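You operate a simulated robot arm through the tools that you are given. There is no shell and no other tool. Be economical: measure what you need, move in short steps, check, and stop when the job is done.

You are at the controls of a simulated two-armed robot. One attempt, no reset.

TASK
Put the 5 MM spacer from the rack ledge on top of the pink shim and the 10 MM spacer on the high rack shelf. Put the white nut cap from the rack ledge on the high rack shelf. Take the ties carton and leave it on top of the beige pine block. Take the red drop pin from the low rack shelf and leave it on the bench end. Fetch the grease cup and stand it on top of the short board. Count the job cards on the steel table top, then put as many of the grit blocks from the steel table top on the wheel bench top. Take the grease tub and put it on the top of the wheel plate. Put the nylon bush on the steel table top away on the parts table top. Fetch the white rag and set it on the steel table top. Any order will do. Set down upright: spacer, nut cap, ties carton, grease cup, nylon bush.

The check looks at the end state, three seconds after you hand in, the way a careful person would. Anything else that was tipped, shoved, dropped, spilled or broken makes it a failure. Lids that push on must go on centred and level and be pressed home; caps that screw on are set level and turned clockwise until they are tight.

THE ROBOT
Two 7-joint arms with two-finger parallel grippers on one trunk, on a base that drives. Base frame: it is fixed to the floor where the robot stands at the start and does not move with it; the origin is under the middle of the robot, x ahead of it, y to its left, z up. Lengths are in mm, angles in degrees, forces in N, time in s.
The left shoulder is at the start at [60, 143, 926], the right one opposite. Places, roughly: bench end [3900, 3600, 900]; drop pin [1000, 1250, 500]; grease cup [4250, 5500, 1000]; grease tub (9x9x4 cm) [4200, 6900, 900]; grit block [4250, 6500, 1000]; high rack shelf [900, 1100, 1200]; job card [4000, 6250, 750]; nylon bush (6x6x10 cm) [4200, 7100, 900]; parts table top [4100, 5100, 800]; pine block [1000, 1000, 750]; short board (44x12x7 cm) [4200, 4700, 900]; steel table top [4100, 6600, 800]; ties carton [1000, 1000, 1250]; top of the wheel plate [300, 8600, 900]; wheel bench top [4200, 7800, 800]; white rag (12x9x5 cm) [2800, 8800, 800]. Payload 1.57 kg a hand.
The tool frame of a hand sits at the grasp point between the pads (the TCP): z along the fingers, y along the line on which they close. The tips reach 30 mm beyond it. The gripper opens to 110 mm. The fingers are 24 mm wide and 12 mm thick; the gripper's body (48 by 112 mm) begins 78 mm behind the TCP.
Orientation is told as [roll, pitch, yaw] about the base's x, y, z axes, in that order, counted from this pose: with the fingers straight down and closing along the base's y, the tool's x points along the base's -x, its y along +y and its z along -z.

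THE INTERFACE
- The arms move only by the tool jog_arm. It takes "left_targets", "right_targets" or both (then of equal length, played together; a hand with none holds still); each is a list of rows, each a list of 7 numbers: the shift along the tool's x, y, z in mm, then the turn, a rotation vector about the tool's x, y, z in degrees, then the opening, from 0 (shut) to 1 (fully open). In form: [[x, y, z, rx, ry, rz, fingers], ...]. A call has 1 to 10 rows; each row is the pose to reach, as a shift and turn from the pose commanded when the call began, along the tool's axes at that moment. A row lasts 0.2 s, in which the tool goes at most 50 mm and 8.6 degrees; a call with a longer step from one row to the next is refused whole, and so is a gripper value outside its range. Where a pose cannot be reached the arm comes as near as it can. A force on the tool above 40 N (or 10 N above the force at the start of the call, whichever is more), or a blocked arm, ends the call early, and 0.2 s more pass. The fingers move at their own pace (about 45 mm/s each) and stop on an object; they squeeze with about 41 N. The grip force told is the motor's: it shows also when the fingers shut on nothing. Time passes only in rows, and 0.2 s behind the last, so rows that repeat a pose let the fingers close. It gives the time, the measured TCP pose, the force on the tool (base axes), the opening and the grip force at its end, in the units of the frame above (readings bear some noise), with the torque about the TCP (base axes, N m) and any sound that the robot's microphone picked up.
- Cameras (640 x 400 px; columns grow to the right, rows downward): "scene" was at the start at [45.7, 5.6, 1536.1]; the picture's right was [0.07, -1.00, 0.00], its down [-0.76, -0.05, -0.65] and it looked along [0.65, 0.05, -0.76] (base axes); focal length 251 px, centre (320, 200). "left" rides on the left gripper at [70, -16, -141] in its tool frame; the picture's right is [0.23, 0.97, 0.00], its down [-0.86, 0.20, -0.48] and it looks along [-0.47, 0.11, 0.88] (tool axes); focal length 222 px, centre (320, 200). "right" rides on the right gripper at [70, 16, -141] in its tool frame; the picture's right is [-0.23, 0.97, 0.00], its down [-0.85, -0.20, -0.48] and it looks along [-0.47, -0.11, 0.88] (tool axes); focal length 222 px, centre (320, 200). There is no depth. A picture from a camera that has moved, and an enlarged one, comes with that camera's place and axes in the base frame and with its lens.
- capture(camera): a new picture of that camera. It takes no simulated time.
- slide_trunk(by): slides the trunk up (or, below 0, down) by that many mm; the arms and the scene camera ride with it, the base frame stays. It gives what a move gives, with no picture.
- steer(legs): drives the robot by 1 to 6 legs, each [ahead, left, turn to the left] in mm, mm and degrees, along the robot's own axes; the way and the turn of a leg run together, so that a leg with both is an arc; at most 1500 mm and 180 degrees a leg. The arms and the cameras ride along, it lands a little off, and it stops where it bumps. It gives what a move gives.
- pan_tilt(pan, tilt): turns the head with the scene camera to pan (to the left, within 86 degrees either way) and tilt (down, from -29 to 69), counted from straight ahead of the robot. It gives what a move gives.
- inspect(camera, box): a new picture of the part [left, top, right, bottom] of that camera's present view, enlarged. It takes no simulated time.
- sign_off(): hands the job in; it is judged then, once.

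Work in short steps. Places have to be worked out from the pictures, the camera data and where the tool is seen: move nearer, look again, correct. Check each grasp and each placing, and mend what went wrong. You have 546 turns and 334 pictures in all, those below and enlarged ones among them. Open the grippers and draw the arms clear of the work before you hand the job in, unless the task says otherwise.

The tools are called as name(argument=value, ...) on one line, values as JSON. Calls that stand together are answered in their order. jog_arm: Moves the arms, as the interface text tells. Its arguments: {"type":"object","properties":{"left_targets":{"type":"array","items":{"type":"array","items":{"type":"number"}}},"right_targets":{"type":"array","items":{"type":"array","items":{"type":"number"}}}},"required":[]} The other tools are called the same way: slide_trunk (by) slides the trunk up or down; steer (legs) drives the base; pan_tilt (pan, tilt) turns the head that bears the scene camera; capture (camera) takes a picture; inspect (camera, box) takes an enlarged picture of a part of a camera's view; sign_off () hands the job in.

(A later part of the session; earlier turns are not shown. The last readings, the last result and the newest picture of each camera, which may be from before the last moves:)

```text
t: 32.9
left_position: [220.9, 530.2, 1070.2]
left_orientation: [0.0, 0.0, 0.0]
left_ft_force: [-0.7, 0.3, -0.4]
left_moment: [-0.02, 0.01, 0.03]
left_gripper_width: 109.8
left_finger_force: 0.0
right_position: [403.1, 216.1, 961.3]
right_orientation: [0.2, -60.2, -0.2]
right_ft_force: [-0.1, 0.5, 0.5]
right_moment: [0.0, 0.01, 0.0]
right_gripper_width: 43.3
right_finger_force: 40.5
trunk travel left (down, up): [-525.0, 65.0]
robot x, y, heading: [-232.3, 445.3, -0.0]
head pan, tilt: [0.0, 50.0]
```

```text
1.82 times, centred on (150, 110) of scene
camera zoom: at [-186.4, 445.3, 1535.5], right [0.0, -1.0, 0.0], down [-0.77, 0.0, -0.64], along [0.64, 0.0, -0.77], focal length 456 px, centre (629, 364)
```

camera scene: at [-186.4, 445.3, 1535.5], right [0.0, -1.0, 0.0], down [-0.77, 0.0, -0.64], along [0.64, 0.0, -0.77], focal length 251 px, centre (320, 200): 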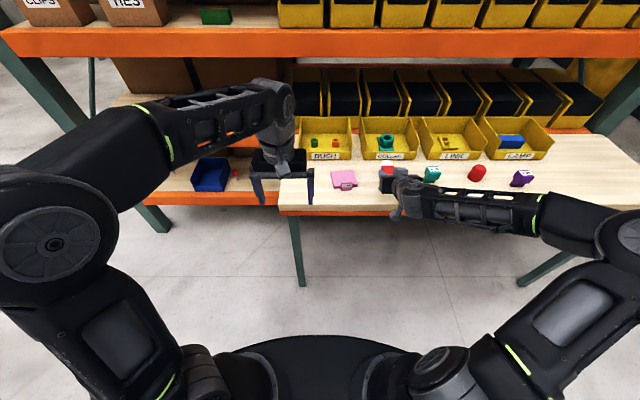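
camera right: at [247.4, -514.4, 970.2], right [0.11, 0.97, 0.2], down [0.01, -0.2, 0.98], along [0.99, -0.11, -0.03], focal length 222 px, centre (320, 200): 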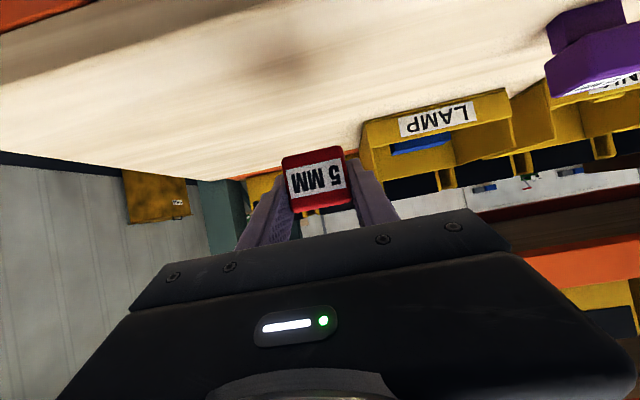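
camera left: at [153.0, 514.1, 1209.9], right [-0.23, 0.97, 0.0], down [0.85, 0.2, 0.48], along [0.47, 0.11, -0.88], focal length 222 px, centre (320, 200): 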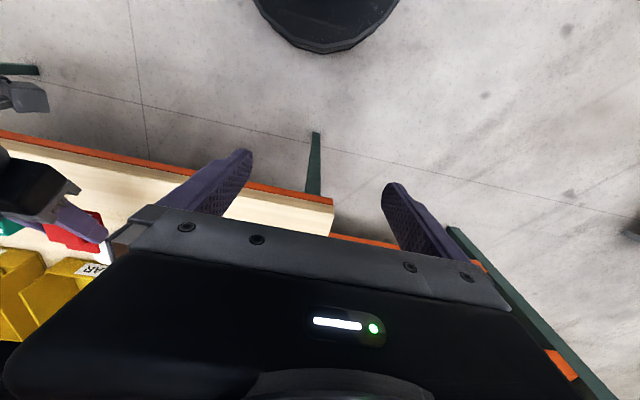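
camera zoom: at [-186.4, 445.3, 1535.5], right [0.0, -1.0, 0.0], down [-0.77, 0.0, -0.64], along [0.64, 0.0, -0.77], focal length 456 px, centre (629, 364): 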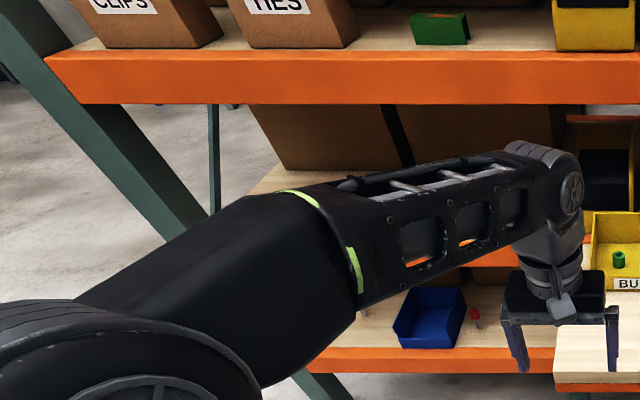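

The "15 MM" block is the shim's own handle; its flat plate spans about x 440–525, y 308–400, centre [484,356]. I retract the right hand while pitching it up, then measure before placing.

jog_arm(right_targets=[[7, 0, -19, 0, 8, 0, 0], [15, 0, -38, 0, 16, 0, 0], [22, 0, -57, 0, 24, 0, 0], [30, 0, -75, 0, 32, 0, 0], [37, 0, -94, 0, 40, 0, 0], [44, 0, -113, 0, 48, 0, 0], [52, 0, -132, 0, 56, 0, 0], [59, 0, -150, 0, 64, 0, 0], [67, 0, -169, 0, 72, 0, 0], [74, 0, -188, 0, 80, 0, 0]])

steer(legs=[[250, 60, 0]])

capture(camera="right")

capture(camera="scene")

```text
t: 35.1
left_position: [221.8, 530.9, 1069.1]
left_orientation: [0.0, 0.1, 0.1]
left_ft_force: [-0.5, -0.3, -0.9]
left_moment: [-0.01, 0.0, 0.01]
left_gripper_width: 109.8
left_finger_force: 0.1
right_position: [206.4, 221.4, 978.5]
right_orientation: [0.8, 19.1, 1.0]
right_ft_force: [0.6, 0.1, 0.1]
right_moment: [-0.02, 0.03, 0.0]
right_gripper_width: 43.3
right_finger_force: 41.5
right hand out of reach, approached as far as the arm can: row 10
trunk travel left (down, up): [-525.0, 65.0]
robot x, y, heading: [-232.4, 445.0, -0.1]
head pan, tilt: [0.0, 50.0]
```

```text
t: 37.0
left_position: [473.2, 586.1, 1070.0]
left_orientation: [0.0, 0.1, -0.2]
left_ft_force: [0.4, 0.1, 0.3]
left_moment: [-0.01, 0.06, 0.04]
left_gripper_width: 110.1
left_finger_force: 0.0
right_position: [456.5, 276.2, 976.5]
right_orientation: [0.7, 19.1, 0.5]
right_ft_force: [0.0, -0.9, -0.5]
right_moment: [-0.04, 0.02, 0.01]
right_gripper_width: 43.3
right_finger_force: 40.9
trunk travel left (down, up): [-525.0, 65.0]
robot x, y, heading: [17.5, 502.0, -0.2]
head pan, tilt: [0.0, 50.0]
```

```text
299 pictures are left
camera right: at [437.4, 291.3, 1134.1], right [0.21, 0.98, -0.06], down [0.97, -0.2, 0.17], along [0.15, -0.1, -0.98], focal length 222 px, centre (320, 200)
```

right: 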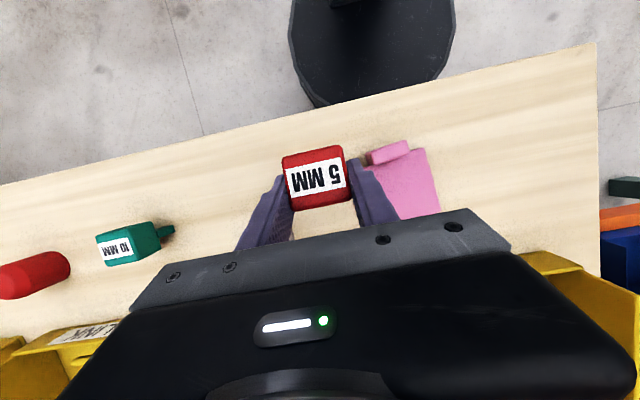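

```text
298 pictures are left
camera scene: at [64.7, 504.3, 1535.5], right [0.0, -1.0, 0.0], down [-0.77, 0.0, -0.64], along [0.64, 0.0, -0.77], focal length 251 px, centre (320, 200)
```

scene: 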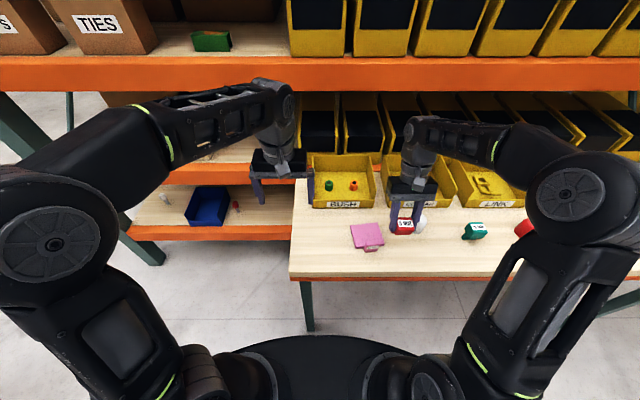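

The spacer hangs with its label up, needing about 11° more pitch. I move over the plate at [500,357] and finish the turn.

jog_arm(right_targets=[[-14, 27, -5, 0, 3, 0, 0], [-28, 54, -10, 0, 6, 0, 0], [-42, 81, -15, 0, 9, 0, 0], [-42, 81, -4, 0, 10.7, 0, 0], [-42, 81, 5, 0, 10.7, 0, 0], [-42, 81, 5, 0, 10.7, 0, 0]])

capture(camera="right")

inspect(camera="scene", box=[300, 150, 440, 260])

capture(camera="left")

```text
t: 38.4
left_position: [470.9, 587.3, 1069.7]
left_orientation: [0.1, 0.0, -0.2]
left_ft_force: [-0.3, -0.7, -0.2]
left_moment: [0.02, 0.03, -0.01]
left_gripper_width: 110.0
left_finger_force: 0.1
right_position: [444.2, 314.4, 964.0]
right_orientation: [3.6, 23.5, 3.0]
right_ft_force: [0.4, 0.2, -0.3]
right_moment: [0.01, -0.01, 0.0]
right_gripper_width: 43.2
right_finger_force: 40.4
right hand out of reach, approached as far as the arm can: row 1, 2, 3, 4, 5, 6
trunk travel left (down, up): [-525.0, 65.0]
robot x, y, heading: [18.0, 501.7, -0.2]
head pan, tilt: [0.0, 50.0]
```

```text
297 pictures are left
camera right: at [437.1, 321.4, 1121.8], right [0.18, 0.98, -0.03], down [0.98, -0.18, 0.08], along [0.08, -0.05, -1.0], focal length 222 px, centre (320, 200)
```

right: 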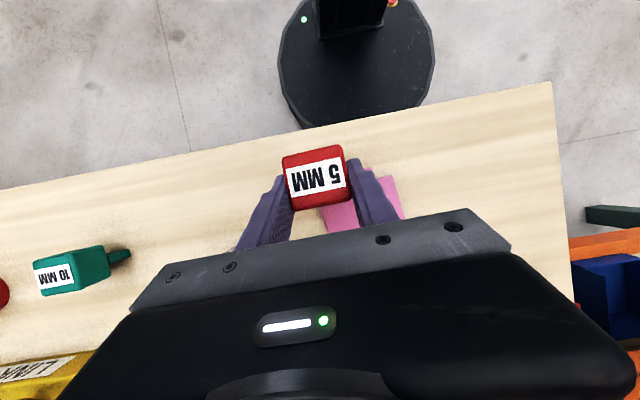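

```text
3.64 times, centred on (370, 205) of scene
camera zoom: at [63.4, 504.2, 1535.5], right [0.0, -1.0, 0.0], down [-0.77, 0.0, -0.64], along [0.64, 0.0, -0.77], focal length 913 px, centre (138, 182)
```

zoom: 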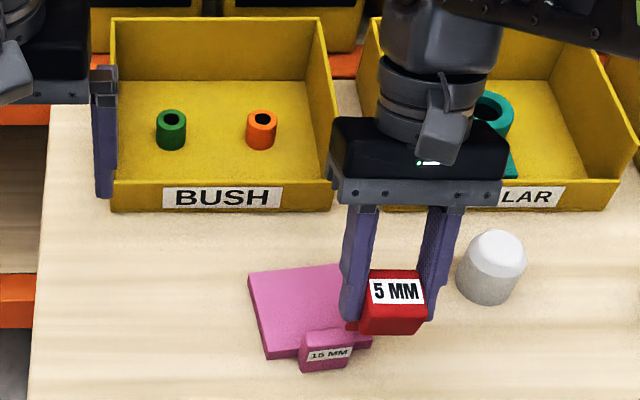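

```text
295 pictures are left
camera left: at [403.1, 571.9, 1209.9], right [-0.22, 0.97, 0.0], down [0.86, 0.2, 0.48], along [0.47, 0.11, -0.88], focal length 222 px, centre (320, 200)
```

left: 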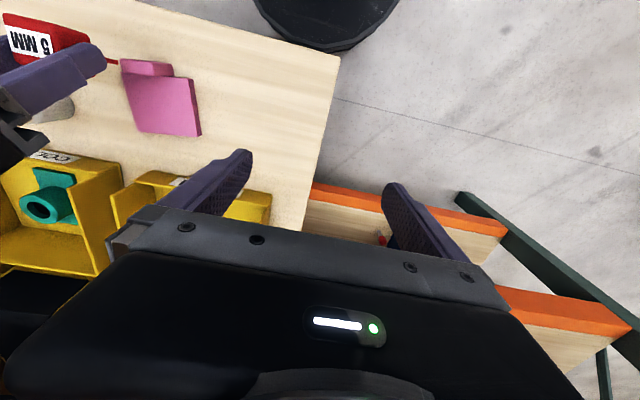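

The wrist limits reach here, so I shift the base 50 forward and 43 left, and raise the trunk to give more pitch range.

steer(legs=[[50, 43, 0]])

slide_trunk(by=60)

jog_arm(right_targets=[[0, 0, 20, 0, 0, 0, 0], [0, 0, 40, 0, 2, 0, 0], [0, 0, 50, 0, 4, 0, 0], [0, 0, 50, 0, 6.3, 0, 0], [0, 0, 50, 0, 6.3, 0, 0]])

```text
t: 39.4
left_position: [523.3, 630.9, 1069.6]
left_orientation: [0.0, 0.1, -0.2]
left_ft_force: [-0.6, 0.4, -0.4]
left_moment: [-0.06, 0.01, -0.05]
left_gripper_width: 110.0
left_finger_force: 0.1
right_position: [496.5, 358.6, 963.1]
right_orientation: [3.7, 23.7, 2.9]
right_ft_force: [0.0, 0.4, -0.6]
right_moment: [-0.02, 0.03, 0.0]
right_gripper_width: 43.3
right_finger_force: 41.1
trunk travel left (down, up): [-525.0, 65.0]
robot x, y, heading: [65.8, 546.4, -0.3]
head pan, tilt: [0.0, 50.0]
```

```text
t: 40.4
left_position: [521.7, 631.2, 1130.0]
left_orientation: [0.1, 0.0, -0.3]
left_ft_force: [0.6, 0.3, 0.4]
left_moment: [-0.03, 0.01, 0.0]
left_gripper_width: 110.0
left_finger_force: 0.1
right_position: [495.1, 357.2, 1023.1]
right_orientation: [3.7, 23.6, 2.9]
right_ft_force: [0.4, 0.2, -0.3]
right_moment: [0.03, 0.01, -0.01]
right_gripper_width: 43.0
right_finger_force: 41.3
trunk travel left (down, up): [-585.0, 5.0]
robot x, y, heading: [67.1, 547.6, -0.2]
head pan, tilt: [0.0, 50.0]
```

```text
t: 41.6
left_position: [522.1, 630.4, 1129.9]
left_orientation: [0.0, 0.0, -0.2]
left_ft_force: [0.0, -0.3, -0.6]
left_moment: [0.01, -0.02, -0.03]
left_gripper_width: 110.2
left_finger_force: 0.0
right_position: [474.5, 361.6, 977.6]
right_orientation: [3.8, 29.9, 3.4]
right_ft_force: [0.6, -0.4, -0.3]
right_moment: [0.02, -0.02, 0.03]
right_gripper_width: 43.3
right_finger_force: 41.0
trunk travel left (down, up): [-585.0, 5.0]
robot x, y, heading: [65.8, 549.4, -0.3]
head pan, tilt: [0.0, 50.0]
```

Pitch is right now. I correct the small roll and yaw and move to [501,357] at z 950.

jog_arm(right_targets=[[-18, -2, 5, 1, 0, 1.5, 0], [-36, -5, 10, 2.1, 0, 3, 0], [-36, -5, 10, 2.1, 0, 3, 0]])

capture(camera="right")

inspect(camera="scene", box=[320, 150, 480, 270])

capture(camera="left")

```text
t: 42.4
left_position: [522.1, 630.6, 1129.5]
left_orientation: [0.0, -0.1, -0.2]
left_ft_force: [1.0, 0.5, 0.1]
left_moment: [0.0, -0.01, -0.02]
left_gripper_width: 110.2
left_finger_force: 0.1
right_position: [501.3, 357.1, 951.1]
right_orientation: [0.1, 30.0, -0.1]
right_ft_force: [-0.4, -0.9, -2.0]
right_moment: [-0.02, 0.0, -0.02]
right_gripper_width: 43.1
right_finger_force: 40.0
trunk travel left (down, up): [-585.0, 5.0]
robot x, y, heading: [69.1, 546.6, -0.4]
head pan, tilt: [0.0, 50.0]
```

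```text
294 pictures are left
camera right: at [511.4, 373.3, 1108.1], right [0.2, 0.97, -0.11], down [0.98, -0.2, -0.01], along [-0.04, -0.11, -0.99], focal length 222 px, centre (320, 200)
```

right: 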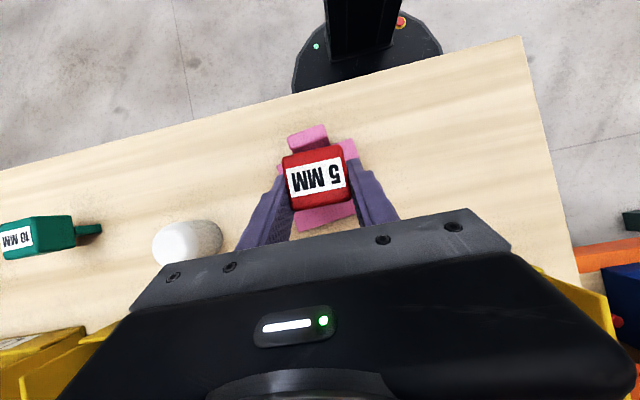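

```text
3.33 times, centred on (400, 210) of scene
camera zoom: at [113.9, 547.2, 1595.5], right [0.0, -1.0, 0.0], down [-0.77, 0.0, -0.64], along [0.64, 0.0, -0.77], focal length 837 px, centre (53, 167)
```

zoom: 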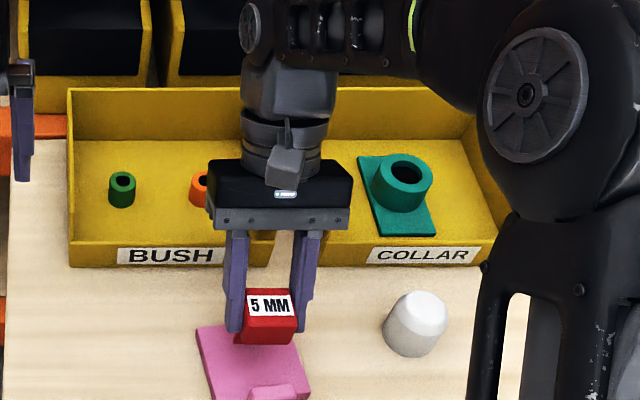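

```text
292 pictures are left
camera left: at [453.6, 614.9, 1270.0], right [-0.22, 0.97, 0.0], down [0.86, 0.2, 0.48], along [0.47, 0.11, -0.88], focal length 222 px, centre (320, 200)
```

left: 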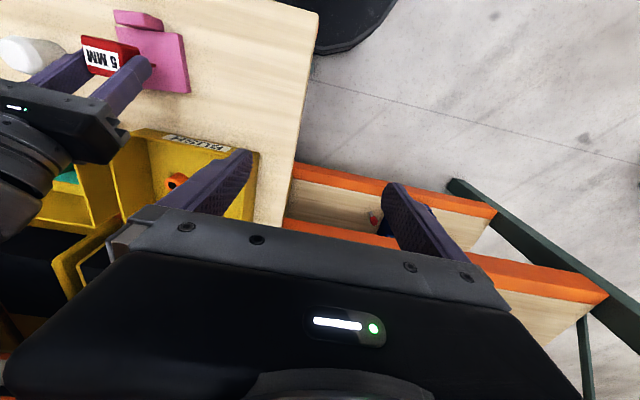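

Aligned over the plate. I descend 26 mm, then in small steps until contact shows.

jog_arm(right_targets=[[-6, 0, 11, 0, 0, 0, 0], [-11, 0, 19.1, 0, 0, 0, 0], [-13, 0, 22.5, 0, 0, 0, 0], [-14, 0, 24.2, 0, 0, 0, 0], [-14, 0, 24.2, 0, 0, 0, 0]])

inspect(camera="scene", box=[340, 190, 420, 250])

inspect(camera="left", box=[60, 0, 240, 110])

```text
t: 43.6
left_position: [522.3, 630.6, 1129.0]
left_orientation: [0.0, -0.1, -0.2]
left_ft_force: [-0.2, 0.0, -0.2]
left_moment: [0.01, 0.02, 0.0]
left_gripper_width: 110.1
left_finger_force: 0.2
right_position: [500.8, 357.2, 922.0]
right_orientation: [0.0, 30.1, -0.1]
right_ft_force: [0.7, -0.3, -0.2]
right_moment: [-0.02, -0.02, 0.0]
right_gripper_width: 43.4
right_finger_force: 40.4
trunk travel left (down, up): [-585.0, 5.0]
robot x, y, heading: [66.2, 546.3, -0.1]
head pan, tilt: [0.0, 50.0]
```

```text
6.67 times, centred on (380, 220) of scene
camera zoom: at [114.1, 547.2, 1595.5], right [0.0, -1.0, 0.0], down [-0.77, 0.0, -0.64], along [0.64, 0.0, -0.77], focal length 1674 px, centre (-80, 67)
```

zoom: 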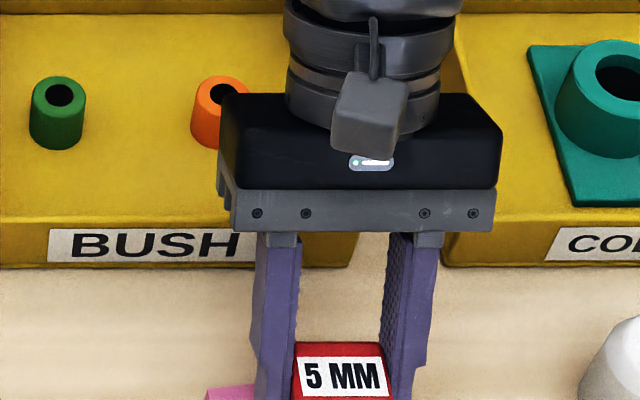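

```text
3.56 times, centred on (150, 55) of left
camera zoom: at [453.8, 614.9, 1269.9], right [-0.22, 0.97, 0.0], down [0.86, 0.2, 0.48], along [0.47, 0.11, -0.88], focal length 790 px, centre (924, 716)
```

zoom: 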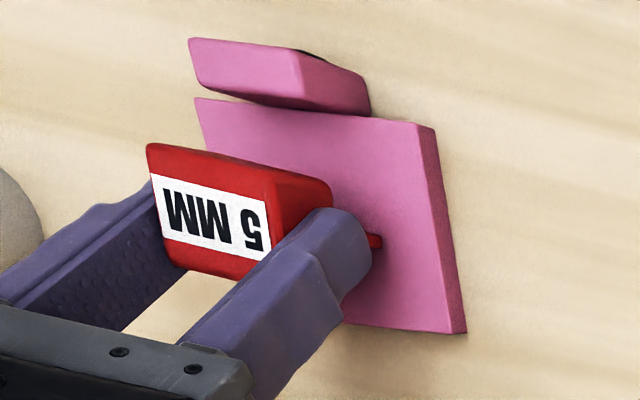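

The foot is thin, so I lower in fine steps until it bears on the plate.

jog_arm(right_targets=[[-0.5, 0, 0.9, 0, -0.3, 0, 0], [-1, 0, 1.7, 0, -0.3, 0, 0], [-1.5, 0, 2.6, 0, -0.3, 0, 0], [-2, 0, 3.5, 0, -0.3, 0, 0], [-2, 0, 3.5, 0, -0.3, 0, 0]])

inspect(camera="left", box=[80, 10, 200, 90])

```text
t: 44.8
left_position: [520.9, 630.0, 1130.4]
left_orientation: [0.0, 0.0, -0.2]
left_ft_force: [0.3, -0.4, -0.1]
left_moment: [-0.03, -0.01, -0.02]
left_gripper_width: 110.0
left_finger_force: 0.1
right_position: [500.7, 357.4, 920.1]
right_orientation: [0.1, 29.6, -0.1]
right_ft_force: [2.6, -1.4, 20.9]
right_moment: [-0.18, 0.05, 0.02]
right_gripper_width: 43.0
right_finger_force: 41.3
trunk travel left (down, up): [-585.0, 5.0]
robot x, y, heading: [67.3, 549.2, -0.2]
head pan, tilt: [0.0, 50.0]
```

```text
5.00 times, centred on (140, 50) of left
camera zoom: at [452.9, 615.2, 1270.5], right [-0.22, 0.97, 0.0], down [0.86, 0.2, 0.48], along [0.47, 0.11, -0.88], focal length 1111 px, centre (1220, 950)
```

zoom: 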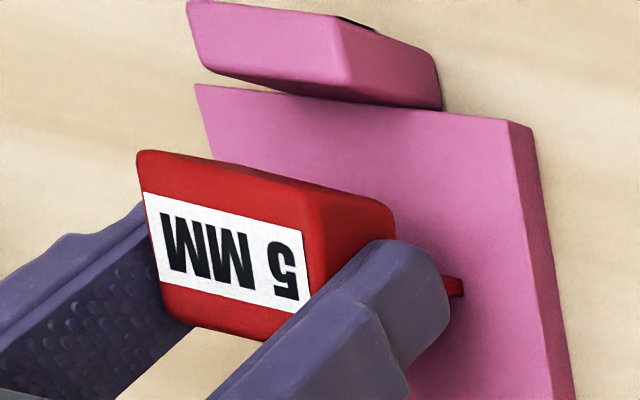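

Contact at 21 N. I ease the push back by 1.5 mm, then open gently.

jog_arm(right_targets=[[0.7, 0, -1.2, 0, 0, 0, 0], [0.7, 0, -1.2, 0, 0, 0, 0], [0.7, 0, -1.2, 0, 0, 0, 0.4], [0.7, 0, -1.2, 0, 0, 0, 0.42], [0.7, 0, -1.2, 0, 0, 0, 0.46], [0.7, 0, -1.2, 0, 0, 0, 0.52], [0.7, 0, -1.2, 0, 0, 0, 0.6]])

inspect(camera="left", box=[60, 0, 220, 110])

```text
t: 46.4
left_position: [522.8, 629.9, 1129.7]
left_orientation: [0.0, -0.1, -0.1]
left_ft_force: [0.9, -0.3, -0.6]
left_moment: [0.02, -0.02, 0.0]
left_gripper_width: 109.9
left_finger_force: 0.1
right_position: [500.2, 356.4, 919.7]
right_orientation: [0.1, 29.7, 0.0]
right_ft_force: [-0.6, -0.3, -0.1]
right_moment: [-0.02, 0.0, 0.01]
right_gripper_width: 66.1
right_finger_force: 0.1
trunk travel left (down, up): [-585.0, 5.0]
robot x, y, heading: [67.4, 547.7, 0.2]
head pan, tilt: [0.0, 50.0]
```

```text
3.64 times, centred on (140, 55) of left
camera zoom: at [453.8, 614.9, 1269.9], right [-0.22, 0.97, 0.0], down [0.86, 0.2, 0.48], along [0.47, 0.11, -0.88], focal length 808 px, centre (974, 727)
```

zoom: 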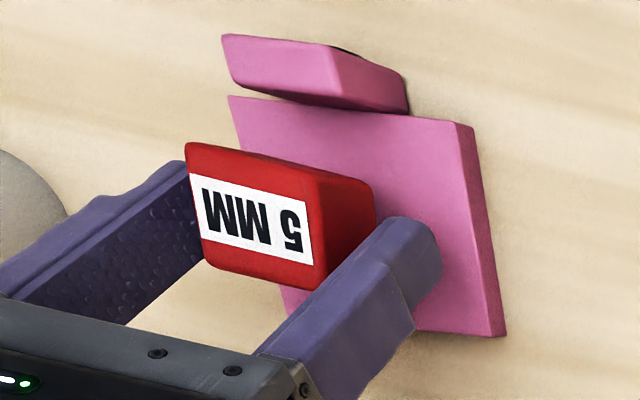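

It stands. I retreat straight back along the fingers.

jog_arm(right_targets=[[0, 0, -10, 0, 0, 0, 0.62], [0, 0, -30, 0, 0, 0, 0.62], [0, 0, -60, 0, 0, 0, 0.62], [0, 0, -90, 0, 0, 0, 0.7], [0, 0, -110, 0, -5, 0, 1], [0, 0, -110, 0, -13, 0, 1], [0, 0, -110, 0, -21, 0, 1], [0, 0, -110, 0, -29, 0, 1]])

capture(camera="right")

capture(camera="scene")

```text
t: 48.2
left_position: [522.5, 629.8, 1129.5]
left_orientation: [-0.1, -0.1, -0.3]
left_ft_force: [-0.5, 0.6, -0.3]
left_moment: [0.01, -0.01, 0.0]
left_gripper_width: 110.0
left_finger_force: 0.1
right_position: [555.1, 356.6, 1015.0]
right_orientation: [0.1, 0.6, -0.1]
right_ft_force: [0.2, 0.6, 0.0]
right_moment: [-0.01, 0.03, 0.06]
right_gripper_width: 109.7
right_finger_force: 0.1
right hand out of reach, approached as far as the arm can: row 3, 4, 5
trunk travel left (down, up): [-585.0, 5.0]
robot x, y, heading: [70.0, 544.1, -0.1]
head pan, tilt: [0.0, 50.0]
```

```text
287 pictures are left
camera right: at [487.6, 373.2, 1158.0], right [0.23, 0.97, 0.0], down [0.86, -0.2, 0.47], along [0.46, -0.11, -0.88], focal length 222 px, centre (320, 200)
```

right: 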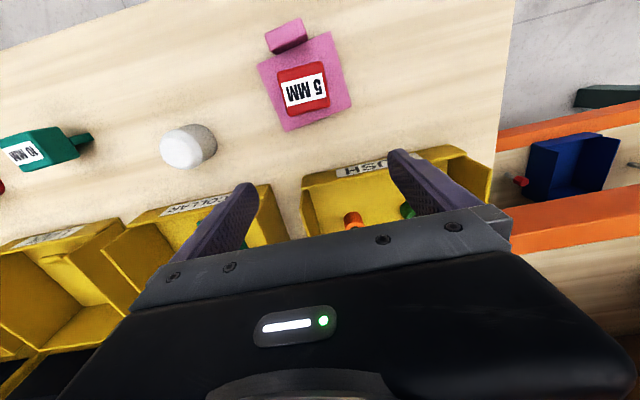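

```text
286 pictures are left
camera scene: at [113.9, 546.9, 1595.5], right [0.0, -1.0, 0.0], down [-0.77, 0.0, -0.64], along [0.64, 0.0, -0.77], focal length 251 px, centre (320, 200)
```

scene: 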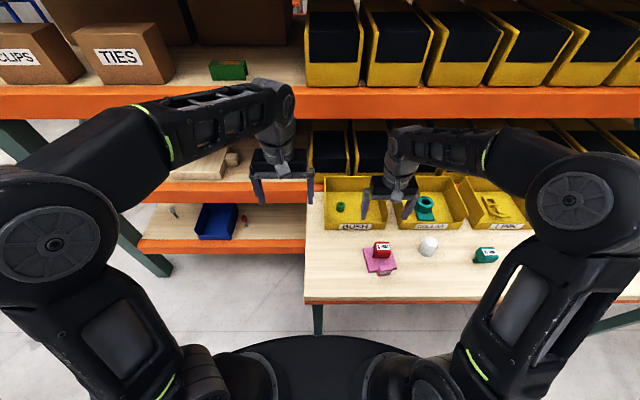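

The 5 MM spacer stands on the shim. Next are the 10 MM spacer (right hand) and the white cap (left hand), both grasped with the fingers pitched forward so they can be set on the high shelf. I drive to a pose in front of the 10 MM spacer.

steer(legs=[[-150, 0, 0], [0, -321, 0]])

jog_arm(right_targets=[[0, 0, 0, 0, -8, 0, 0.75], [0, 0, 0, 0, -16, 0, 0.75], [0, 0, 0, 0, -24, 0, 0.75], [0, 0, 0, 0, -32, 0, 0.75], [0, 0, 0, 0, -40, 0, 0.75], [0, 0, 0, 0, -46, 0, 0.75], [0, 0, 0, 0, -46, 0, 0.75]])

capture(camera="right")

capture(camera="scene")

```text
t: 51.3
left_position: [370.8, 304.9, 1129.7]
left_orientation: [0.1, 0.0, -0.3]
left_ft_force: [-0.4, -0.6, 0.0]
left_moment: [0.02, -0.01, -0.01]
left_gripper_width: 110.1
left_finger_force: 0.0
right_position: [402.5, 31.8, 1016.3]
right_orientation: [0.0, 0.7, -0.2]
right_ft_force: [-0.1, -1.3, -0.4]
right_moment: [0.0, 0.0, 0.02]
right_gripper_width: 110.1
right_finger_force: 0.1
trunk travel left (down, up): [-585.0, 5.0]
robot x, y, heading: [-84.1, 224.1, -0.4]
head pan, tilt: [0.0, 50.0]
```

```text
t: 52.9
left_position: [370.7, 305.9, 1130.6]
left_orientation: [0.0, 0.1, -0.3]
left_ft_force: [-0.4, -0.4, -0.3]
left_moment: [0.0, -0.02, 0.02]
left_gripper_width: 110.0
left_finger_force: 0.1
right_position: [402.0, 31.9, 1015.7]
right_orientation: [0.1, -45.3, -0.3]
right_ft_force: [0.6, -0.2, 1.0]
right_moment: [-0.01, -0.04, -0.01]
right_gripper_width: 82.3
right_finger_force: 0.1
trunk travel left (down, up): [-585.0, 5.0]
robot x, y, heading: [-81.8, 223.0, -0.3]
head pan, tilt: [0.0, 50.0]
```

```text
285 pictures are left
camera right: at [253.4, 49.3, 1065.7], right [0.16, 0.97, 0.16], down [0.26, -0.2, 0.94], along [0.95, -0.11, -0.29], focal length 222 px, centre (320, 200)
```

right: 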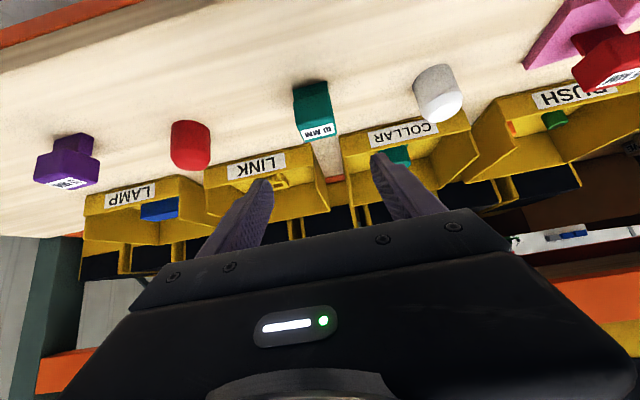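

```text
284 pictures are left
camera scene: at [-38.2, 223.5, 1595.5], right [-0.01, -1.0, 0.0], down [-0.77, 0.0, -0.64], along [0.64, 0.0, -0.77], focal length 251 px, centre (320, 200)
```

scene: 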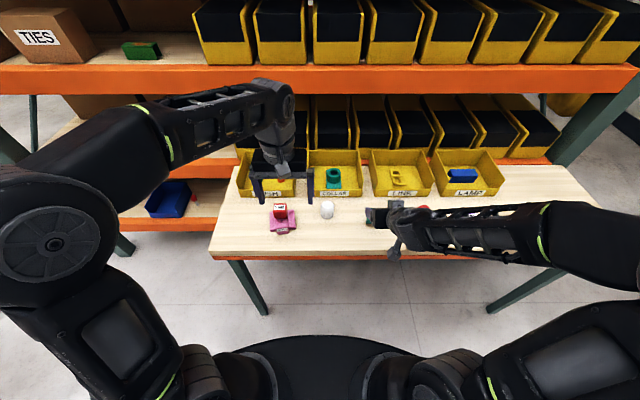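

I zoom on the 10 MM spacer.

inspect(camera="right", box=[270, 60, 370, 150])

```text
4.44 times, centred on (320, 105) of right
camera zoom: at [253.4, 49.3, 1065.7], right [0.16, 0.97, 0.16], down [0.26, -0.2, 0.94], along [0.95, -0.11, -0.29], focal length 987 px, centre (320, 622)
```

zoom: 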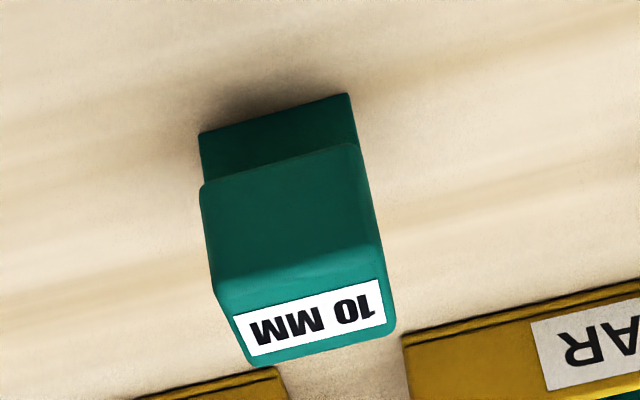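

The head spans x 461–497, y 15–57, z 881–912. I go to a pre-grasp, check, then advance.

jog_arm(right_targets=[[16, 2, 29, 0, 0, 0, 0.75], [33, 4, 58, 0, 0, 0, 0.75], [33, 4, 58, 0, 0, 0, 0.75]])

capture(camera="right")

```text
t: 53.7
left_position: [370.9, 306.0, 1130.7]
left_orientation: [-0.1, 0.0, -0.3]
left_ft_force: [0.6, 0.4, -0.1]
left_moment: [0.01, 0.0, -0.03]
left_gripper_width: 109.9
left_finger_force: 0.0
right_position: [420.5, 36.7, 951.1]
right_orientation: [0.2, -45.4, -0.3]
right_ft_force: [0.4, -0.1, -0.4]
right_moment: [0.0, -0.03, 0.01]
right_gripper_width: 82.5
right_finger_force: 0.1
trunk travel left (down, up): [-585.0, 5.0]
robot x, y, heading: [-81.7, 221.7, -0.3]
head pan, tilt: [0.0, 50.0]
```

```text
282 pictures are left
camera right: at [271.0, 53.8, 1001.9], right [0.16, 0.97, 0.16], down [0.26, -0.2, 0.94], along [0.95, -0.11, -0.29], focal length 222 px, centre (320, 200)
```

right: 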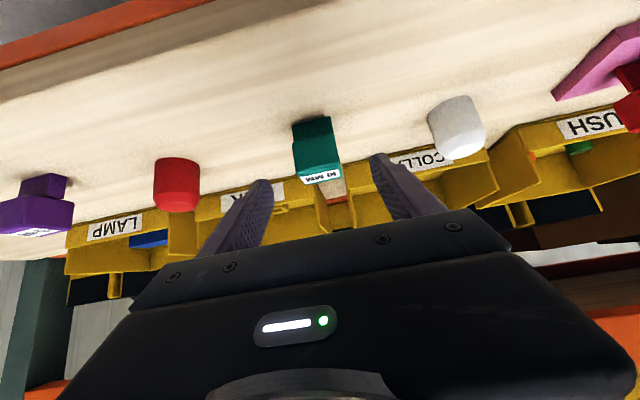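

Aligned. I advance 70 mm and close, waiting for full force.

jog_arm(right_targets=[[0, 0, 35, 0, 0, 0, 0.75], [0, 0, 69, 0, 0, 0, 0.75], [0, 0, 69, 0, 0, 0, 0.5], [0, 0, 69, 0, 0, 0, 0], [0, 0, 69, 0, 0, 0, 0], [0, 0, 69, 0, 0, 0, 0], [0, 0, 69, 0, 0, 0, 0], [0, 0, 69, 0, 0, 0, 0]])

capture(camera="right")

```text
t: 55.5
left_position: [370.6, 305.2, 1129.5]
left_orientation: [0.1, 0.0, -0.3]
left_ft_force: [0.0, -1.3, 0.4]
left_moment: [-0.01, 0.0, -0.03]
left_gripper_width: 110.0
left_finger_force: 0.0
right_position: [468.3, 35.0, 902.4]
right_orientation: [0.1, -45.4, -0.2]
right_ft_force: [0.3, 0.3, -0.6]
right_moment: [0.01, 0.04, -0.03]
right_gripper_width: 43.4
right_finger_force: 40.9
trunk travel left (down, up): [-585.0, 5.0]
robot x, y, heading: [-83.2, 221.6, -0.2]
head pan, tilt: [0.0, 50.0]
```

```text
281 pictures are left
camera right: at [319.7, 53.0, 952.6], right [0.16, 0.97, 0.16], down [0.26, -0.2, 0.94], along [0.95, -0.11, -0.29], focal length 222 px, centre (320, 200)
```

right: 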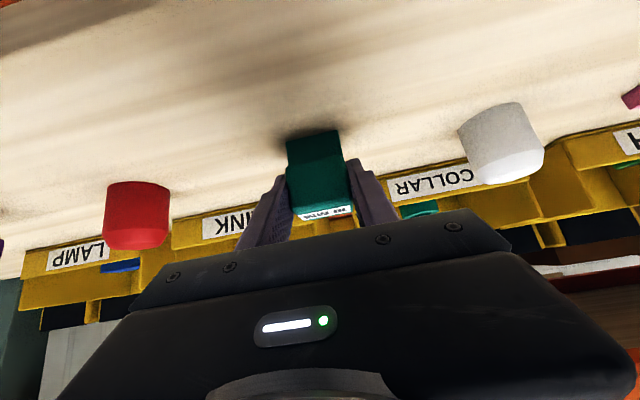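

Gripped. I lift 100 mm straight up.

jog_arm(right_targets=[[-7, 0, -7, 0, 0, 0, 0], [-21, 0, -21, 0, 0, 0, 0], [-43, 0, -42, 0, 0, 0, 0], [-71, 0, -70, 0, 0, 0, 0], [-100, 0, -100, 0, 0, 0, 0], [-100, 0, -100, 0, 0, 0, 0]])

inspect(camera="right", box=[230, 100, 410, 240])

```text
t: 56.9
left_position: [371.4, 304.8, 1130.1]
left_orientation: [0.1, 0.0, -0.3]
left_ft_force: [-0.9, 0.6, -0.4]
left_moment: [-0.02, 0.0, 0.02]
left_gripper_width: 110.1
left_finger_force: 0.0
right_position: [468.8, 36.0, 1044.8]
right_orientation: [0.0, -45.3, -0.3]
right_ft_force: [-0.4, 0.6, -0.5]
right_moment: [0.01, 0.01, -0.02]
right_gripper_width: 43.2
right_finger_force: 40.9
trunk travel left (down, up): [-585.0, 5.0]
robot x, y, heading: [-85.4, 223.1, -0.6]
head pan, tilt: [0.0, 50.0]
```

```text
2.86 times, centred on (320, 170) of right
camera zoom: at [320.4, 52.8, 1094.5], right [0.16, 0.97, 0.16], down [0.26, -0.2, 0.94], along [0.95, -0.11, -0.29], focal length 635 px, centre (320, 286)
```

zoom: 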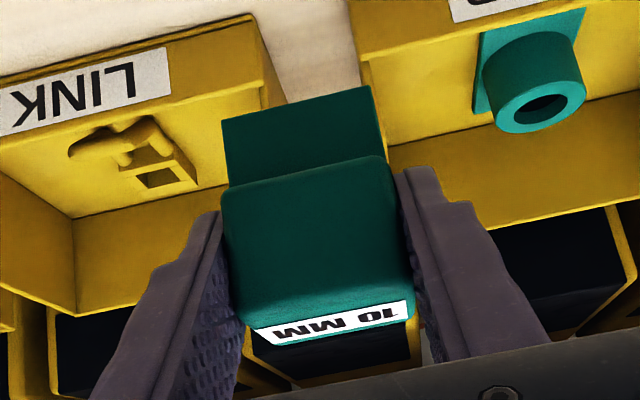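

Held upright. Now the left hand: I drive 165 right and pitch the left hand -45°.

steer(legs=[[0, -165, 0]])

jog_arm(left_targets=[[0, 0, 10, 0, -8, 0, 0.9], [0, 0, 20, 0, -16, 0, 0.9], [0, 0, 30, 0, -24, 0, 0.9], [0, 0, 40, 0, -32, 0, 0.9], [0, 0, 50, 0, -40, 0, 0.9], [0, 0, 60, 0, -45, 0, 0.9], [0, 0, 80, 0, -45, 0, 0.9], [0, 0, 80, 0, -45, 0, 0.9]])

capture(camera="left")

```text
t: 58.3
left_position: [370.0, 141.2, 1130.2]
left_orientation: [0.1, 0.0, -0.3]
left_ft_force: [-0.1, 0.0, -0.2]
left_moment: [0.06, 0.03, 0.01]
left_gripper_width: 109.8
left_finger_force: 0.0
right_position: [468.2, -126.8, 1044.1]
right_orientation: [0.1, -45.3, -0.4]
right_ft_force: [-1.0, -0.6, -0.8]
right_moment: [0.03, 0.03, 0.02]
right_gripper_width: 43.7
right_finger_force: 40.8
trunk travel left (down, up): [-585.0, 5.0]
robot x, y, heading: [-85.0, 57.5, -0.3]
head pan, tilt: [0.0, 50.0]
```

```text
t: 60.1
left_position: [369.2, 142.0, 1049.9]
left_orientation: [0.0, -45.1, -0.3]
left_ft_force: [0.5, 0.2, 1.0]
left_moment: [-0.03, -0.02, 0.0]
left_gripper_width: 99.0
left_finger_force: 0.0
right_position: [467.6, -125.3, 1044.9]
right_orientation: [0.1, -45.3, -0.3]
right_ft_force: [-0.3, -0.1, -1.1]
right_moment: [0.0, -0.01, 0.01]
right_gripper_width: 43.3
right_finger_force: 41.3
trunk travel left (down, up): [-585.0, 5.0]
robot x, y, heading: [-81.8, 61.0, -0.3]
head pan, tilt: [0.0, 50.0]
```

```text
279 pictures are left
camera left: at [220.8, 128.0, 1099.5], right [-0.16, 0.97, -0.16], down [0.27, 0.2, 0.94], along [0.95, 0.1, -0.29], focal length 222 px, centre (320, 200)
```

left: 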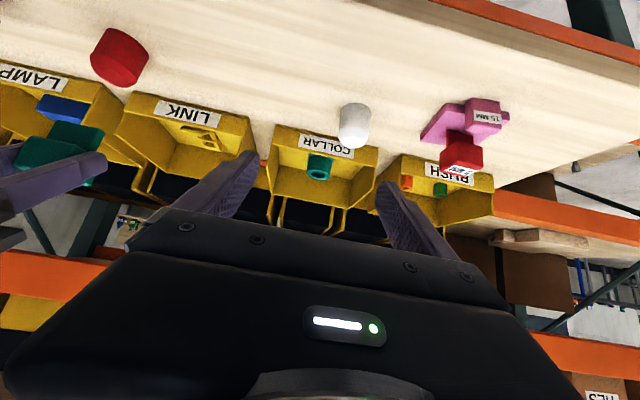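

I zoom on the cap.

inspect(camera="left", box=[310, 80, 400, 160])

```text
5.00 times, centred on (355, 120) of left
camera zoom: at [220.8, 128.0, 1099.5], right [-0.16, 0.97, -0.16], down [0.27, 0.2, 0.94], along [0.95, 0.1, -0.29], focal length 1111 px, centre (145, 600)
```

zoom: 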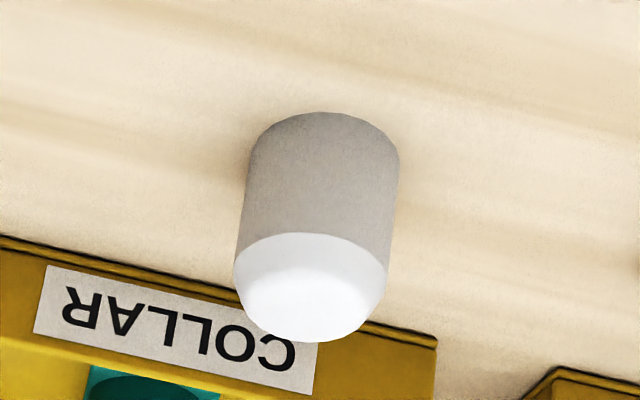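

The cap is about 47 wide, 52 tall, centred at [519,191]. I go to the pre-grasp and check.

jog_arm(left_targets=[[4, 16, 48, 0, 0, 0, 0.85], [9, 33, 96, 0, 0, 0, 0.85], [13, 49, 143, 0, 0, 0, 0.85], [13, 49, 143, 0, 0, 0, 0.85]])

capture(camera="left")

```text
refused: row 1 steps farther than a row can; nothing moved
```

```text
277 pictures are left
camera left: at [220.8, 128.0, 1099.5], right [-0.16, 0.97, -0.16], down [0.27, 0.2, 0.94], along [0.95, 0.1, -0.29], focal length 222 px, centre (320, 200)
```

left: 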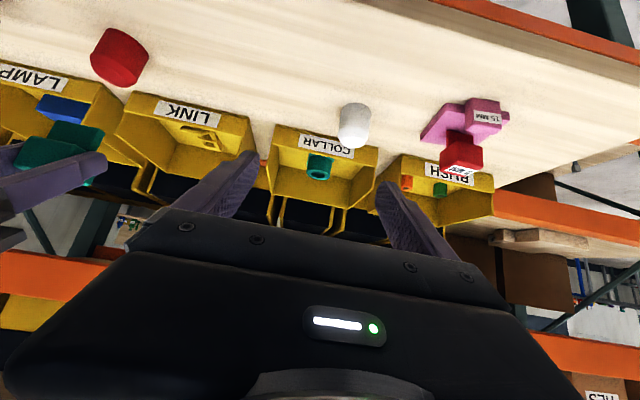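

The step was over the limit; I use four smaller rows.

jog_arm(left_targets=[[3, 12, 36, 0, 0, 0, 0.85], [6, 24, 72, 0, 0, 0, 0.85], [10, 37, 108, 0, 0, 0, 0.85], [13, 49, 143, 0, 0, 0, 0.85], [13, 49, 143, 0, 0, 0, 0.85]])

capture(camera="left")

```text
t: 61.3
left_position: [461.5, 189.6, 939.9]
left_orientation: [0.0, -45.1, -0.4]
left_ft_force: [-0.4, -0.4, -0.7]
left_moment: [0.01, -0.02, 0.02]
left_gripper_width: 93.3
left_finger_force: 0.1
right_position: [467.7, -127.0, 1043.8]
right_orientation: [0.1, -45.3, -0.3]
right_ft_force: [-0.3, 0.8, -0.9]
right_moment: [-0.01, -0.02, 0.0]
right_gripper_width: 43.6
right_finger_force: 41.1
trunk travel left (down, up): [-585.0, 5.0]
robot x, y, heading: [-83.2, 62.8, -0.1]
head pan, tilt: [0.0, 50.0]
```

```text
276 pictures are left
camera left: at [312.9, 176.1, 988.8], right [-0.16, 0.97, -0.16], down [0.27, 0.2, 0.94], along [0.95, 0.1, -0.29], focal length 222 px, centre (320, 200)
```

left: 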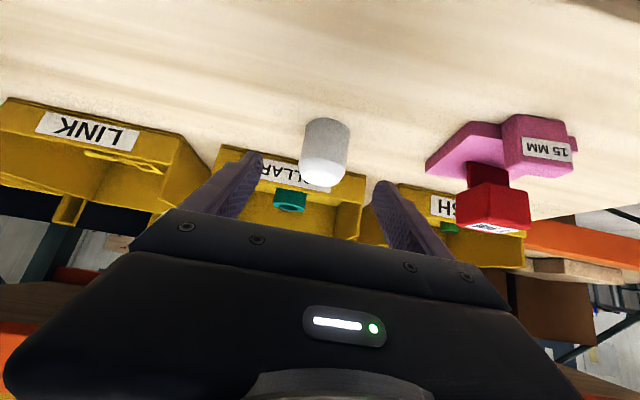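

Aligned. I advance 72 mm and close.

jog_arm(left_targets=[[0, 1, 36, 0, 0, 0, 0.85], [0, 1, 72, 0, 0, 0, 0.85], [0, 1, 72, 0, 0, 0, 0.5], [0, 1, 72, 0, 0, 0, 0], [0, 1, 72, 0, 0, 0, 0], [0, 1, 72, 0, 0, 0, 0], [0, 1, 72, 0, 0, 0, 0], [0, 1, 72, 0, 0, 0, 0]])

jog_arm(left_targets=[[-7, 0, -7, 0, 0, 0, 0], [-21, 0, -21, 0, 0, 0, 0], [-43, 0, -43, 0, 0, 0, 0], [-70, 0, -70, 0, 0, 0, 0], [-100, 0, -100, 0, 0, 0, 0], [-100, 0, -100, 0, 0, 0, 0]])

capture(camera="left")

```text
t: 63.1
left_position: [512.2, 193.3, 888.9]
left_orientation: [0.0, -45.0, -0.3]
left_ft_force: [-0.1, -1.0, -0.5]
left_moment: [-0.01, 0.04, 0.01]
left_gripper_width: 47.2
left_finger_force: 40.8
right_position: [468.3, -126.9, 1043.1]
right_orientation: [0.1, -45.3, -0.3]
right_ft_force: [-0.3, -0.1, 0.0]
right_moment: [-0.03, 0.0, -0.02]
right_gripper_width: 43.3
right_finger_force: 41.7
trunk travel left (down, up): [-585.0, 5.0]
robot x, y, heading: [-86.8, 61.8, -0.6]
head pan, tilt: [0.0, 50.0]
```

```text
t: 64.5
left_position: [512.5, 192.1, 1030.6]
left_orientation: [0.1, -45.0, -0.4]
left_ft_force: [-0.9, 0.8, -0.1]
left_moment: [0.02, -0.03, -0.02]
left_gripper_width: 47.2
left_finger_force: 40.6
right_position: [468.9, -125.8, 1044.3]
right_orientation: [0.0, -45.2, -0.3]
right_ft_force: [0.3, 0.6, 0.1]
right_moment: [0.0, 0.01, -0.03]
right_gripper_width: 43.5
right_finger_force: 41.1
trunk travel left (down, up): [-585.0, 5.0]
robot x, y, heading: [-85.2, 56.4, -0.1]
head pan, tilt: [0.0, 50.0]
```

```text
275 pictures are left
camera left: at [364.7, 177.4, 1081.1], right [-0.16, 0.97, -0.16], down [0.27, 0.2, 0.94], along [0.95, 0.1, -0.29], focal length 222 px, centre (320, 200)
```

left: 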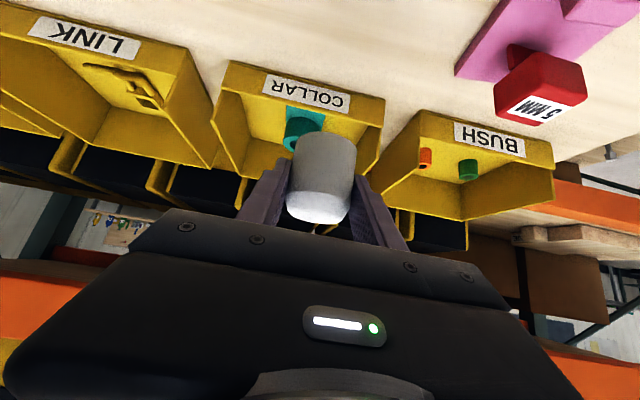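

Both held upright. I back off and drive left to face the shelf section at y≈850, then look.

steer(legs=[[-200, 0, 0], [0, 800, 0]])

pan_tilt(pan=0, tilt=25)

capture(camera="scene")

capture(camera="left")

```text
t: 70.0
left_position: [314.2, 993.9, 1031.7]
left_orientation: [0.0, -45.0, 0.0]
left_ft_force: [-0.1, 0.8, -0.4]
left_moment: [0.0, 0.0, 0.01]
left_gripper_width: 47.0
left_finger_force: 40.6
right_position: [272.0, 674.3, 1044.0]
right_orientation: [0.2, -45.3, 0.1]
right_ft_force: [0.5, 0.3, 0.2]
right_moment: [0.02, 0.01, -0.02]
right_gripper_width: 43.4
right_finger_force: 41.2
trunk travel left (down, up): [-585.0, 5.0]
robot x, y, heading: [-278.6, 859.5, -0.0]
head pan, tilt: [0.0, 50.0]
```

```text
t: 70.9
left_position: [314.8, 993.6, 1032.5]
left_orientation: [0.0, -45.0, 0.0]
left_ft_force: [0.1, -0.3, 0.4]
left_moment: [-0.02, 0.0, 0.01]
left_gripper_width: 47.4
left_finger_force: 40.8
right_position: [271.1, 674.4, 1044.8]
right_orientation: [0.1, -45.3, -0.1]
right_ft_force: [0.8, 0.1, -0.5]
right_moment: [0.03, -0.01, -0.02]
right_gripper_width: 43.5
right_finger_force: 41.1
trunk travel left (down, up): [-585.0, 5.0]
robot x, y, heading: [-281.4, 862.2, -0.0]
head pan, tilt: [0.0, 25.0]
```

```text
274 pictures are left
camera scene: at [-221.4, 860.4, 1632.9], right [0.0, -1.0, 0.0], down [-0.42, 0.0, -0.91], along [0.91, 0.0, -0.42], focal length 251 px, centre (320, 200)
```

scene: 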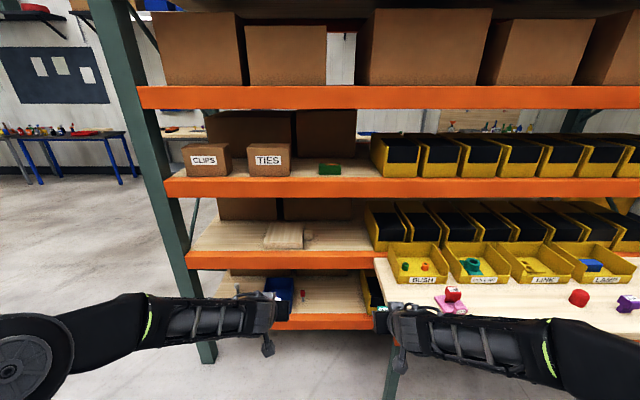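

```text
273 pictures are left
camera left: at [166.3, 978.6, 1081.0], right [-0.16, 0.97, -0.16], down [0.27, 0.2, 0.94], along [0.95, 0.11, -0.29], focal length 222 px, centre (320, 200)
```

left: 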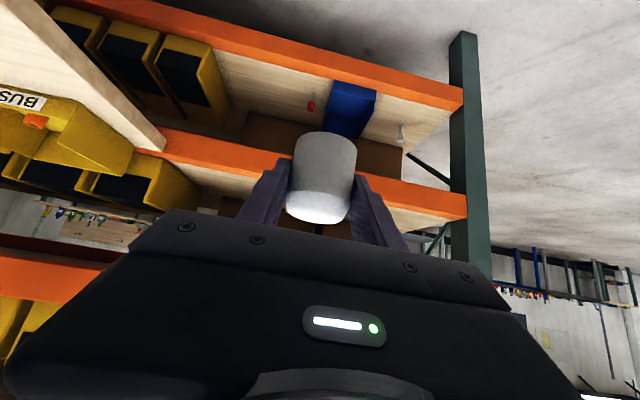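

Triangulating gives the rack front at x≈800, high shelf z≈1260, mid shelf ≈885, low ≈435. I zoom to see the free spots and the carton's dimensions.

inspect(camera="scene", box=[165, 120, 405, 270])

inspect(camera="scene", box=[185, 210, 345, 330])

```text
2.67 times, centred on (285, 195) of scene
camera zoom: at [-221.4, 860.4, 1632.9], right [0.0, -1.0, 0.0], down [-0.42, 0.0, -0.91], along [0.91, 0.0, -0.42], focal length 670 px, centre (413, 213)
```

zoom: 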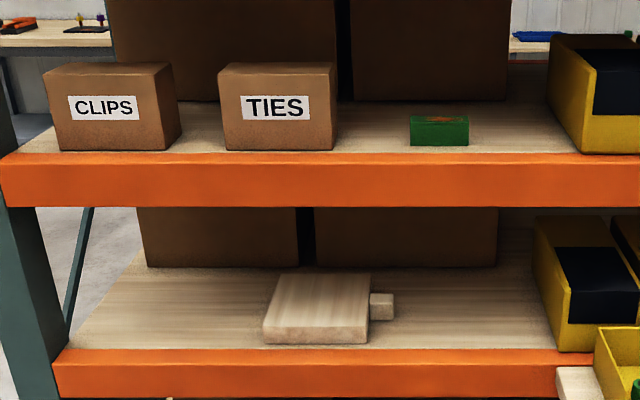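

```text
3.33 times, centred on (265, 270) of scene
camera zoom: at [-221.4, 860.4, 1632.9], right [0.0, -1.0, 0.0], down [-0.42, 0.0, -0.91], along [0.91, 0.0, -0.42], focal length 837 px, centre (503, -33)
```

zoom: 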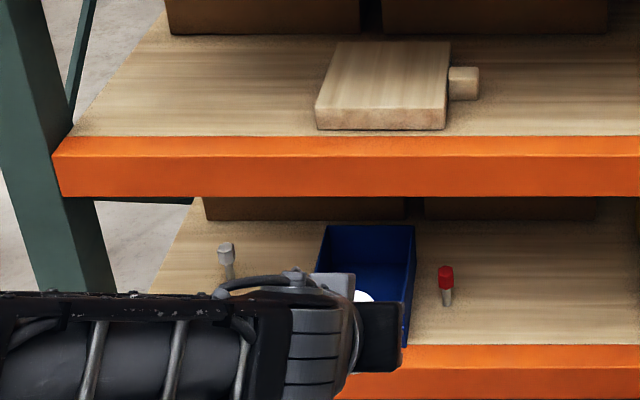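

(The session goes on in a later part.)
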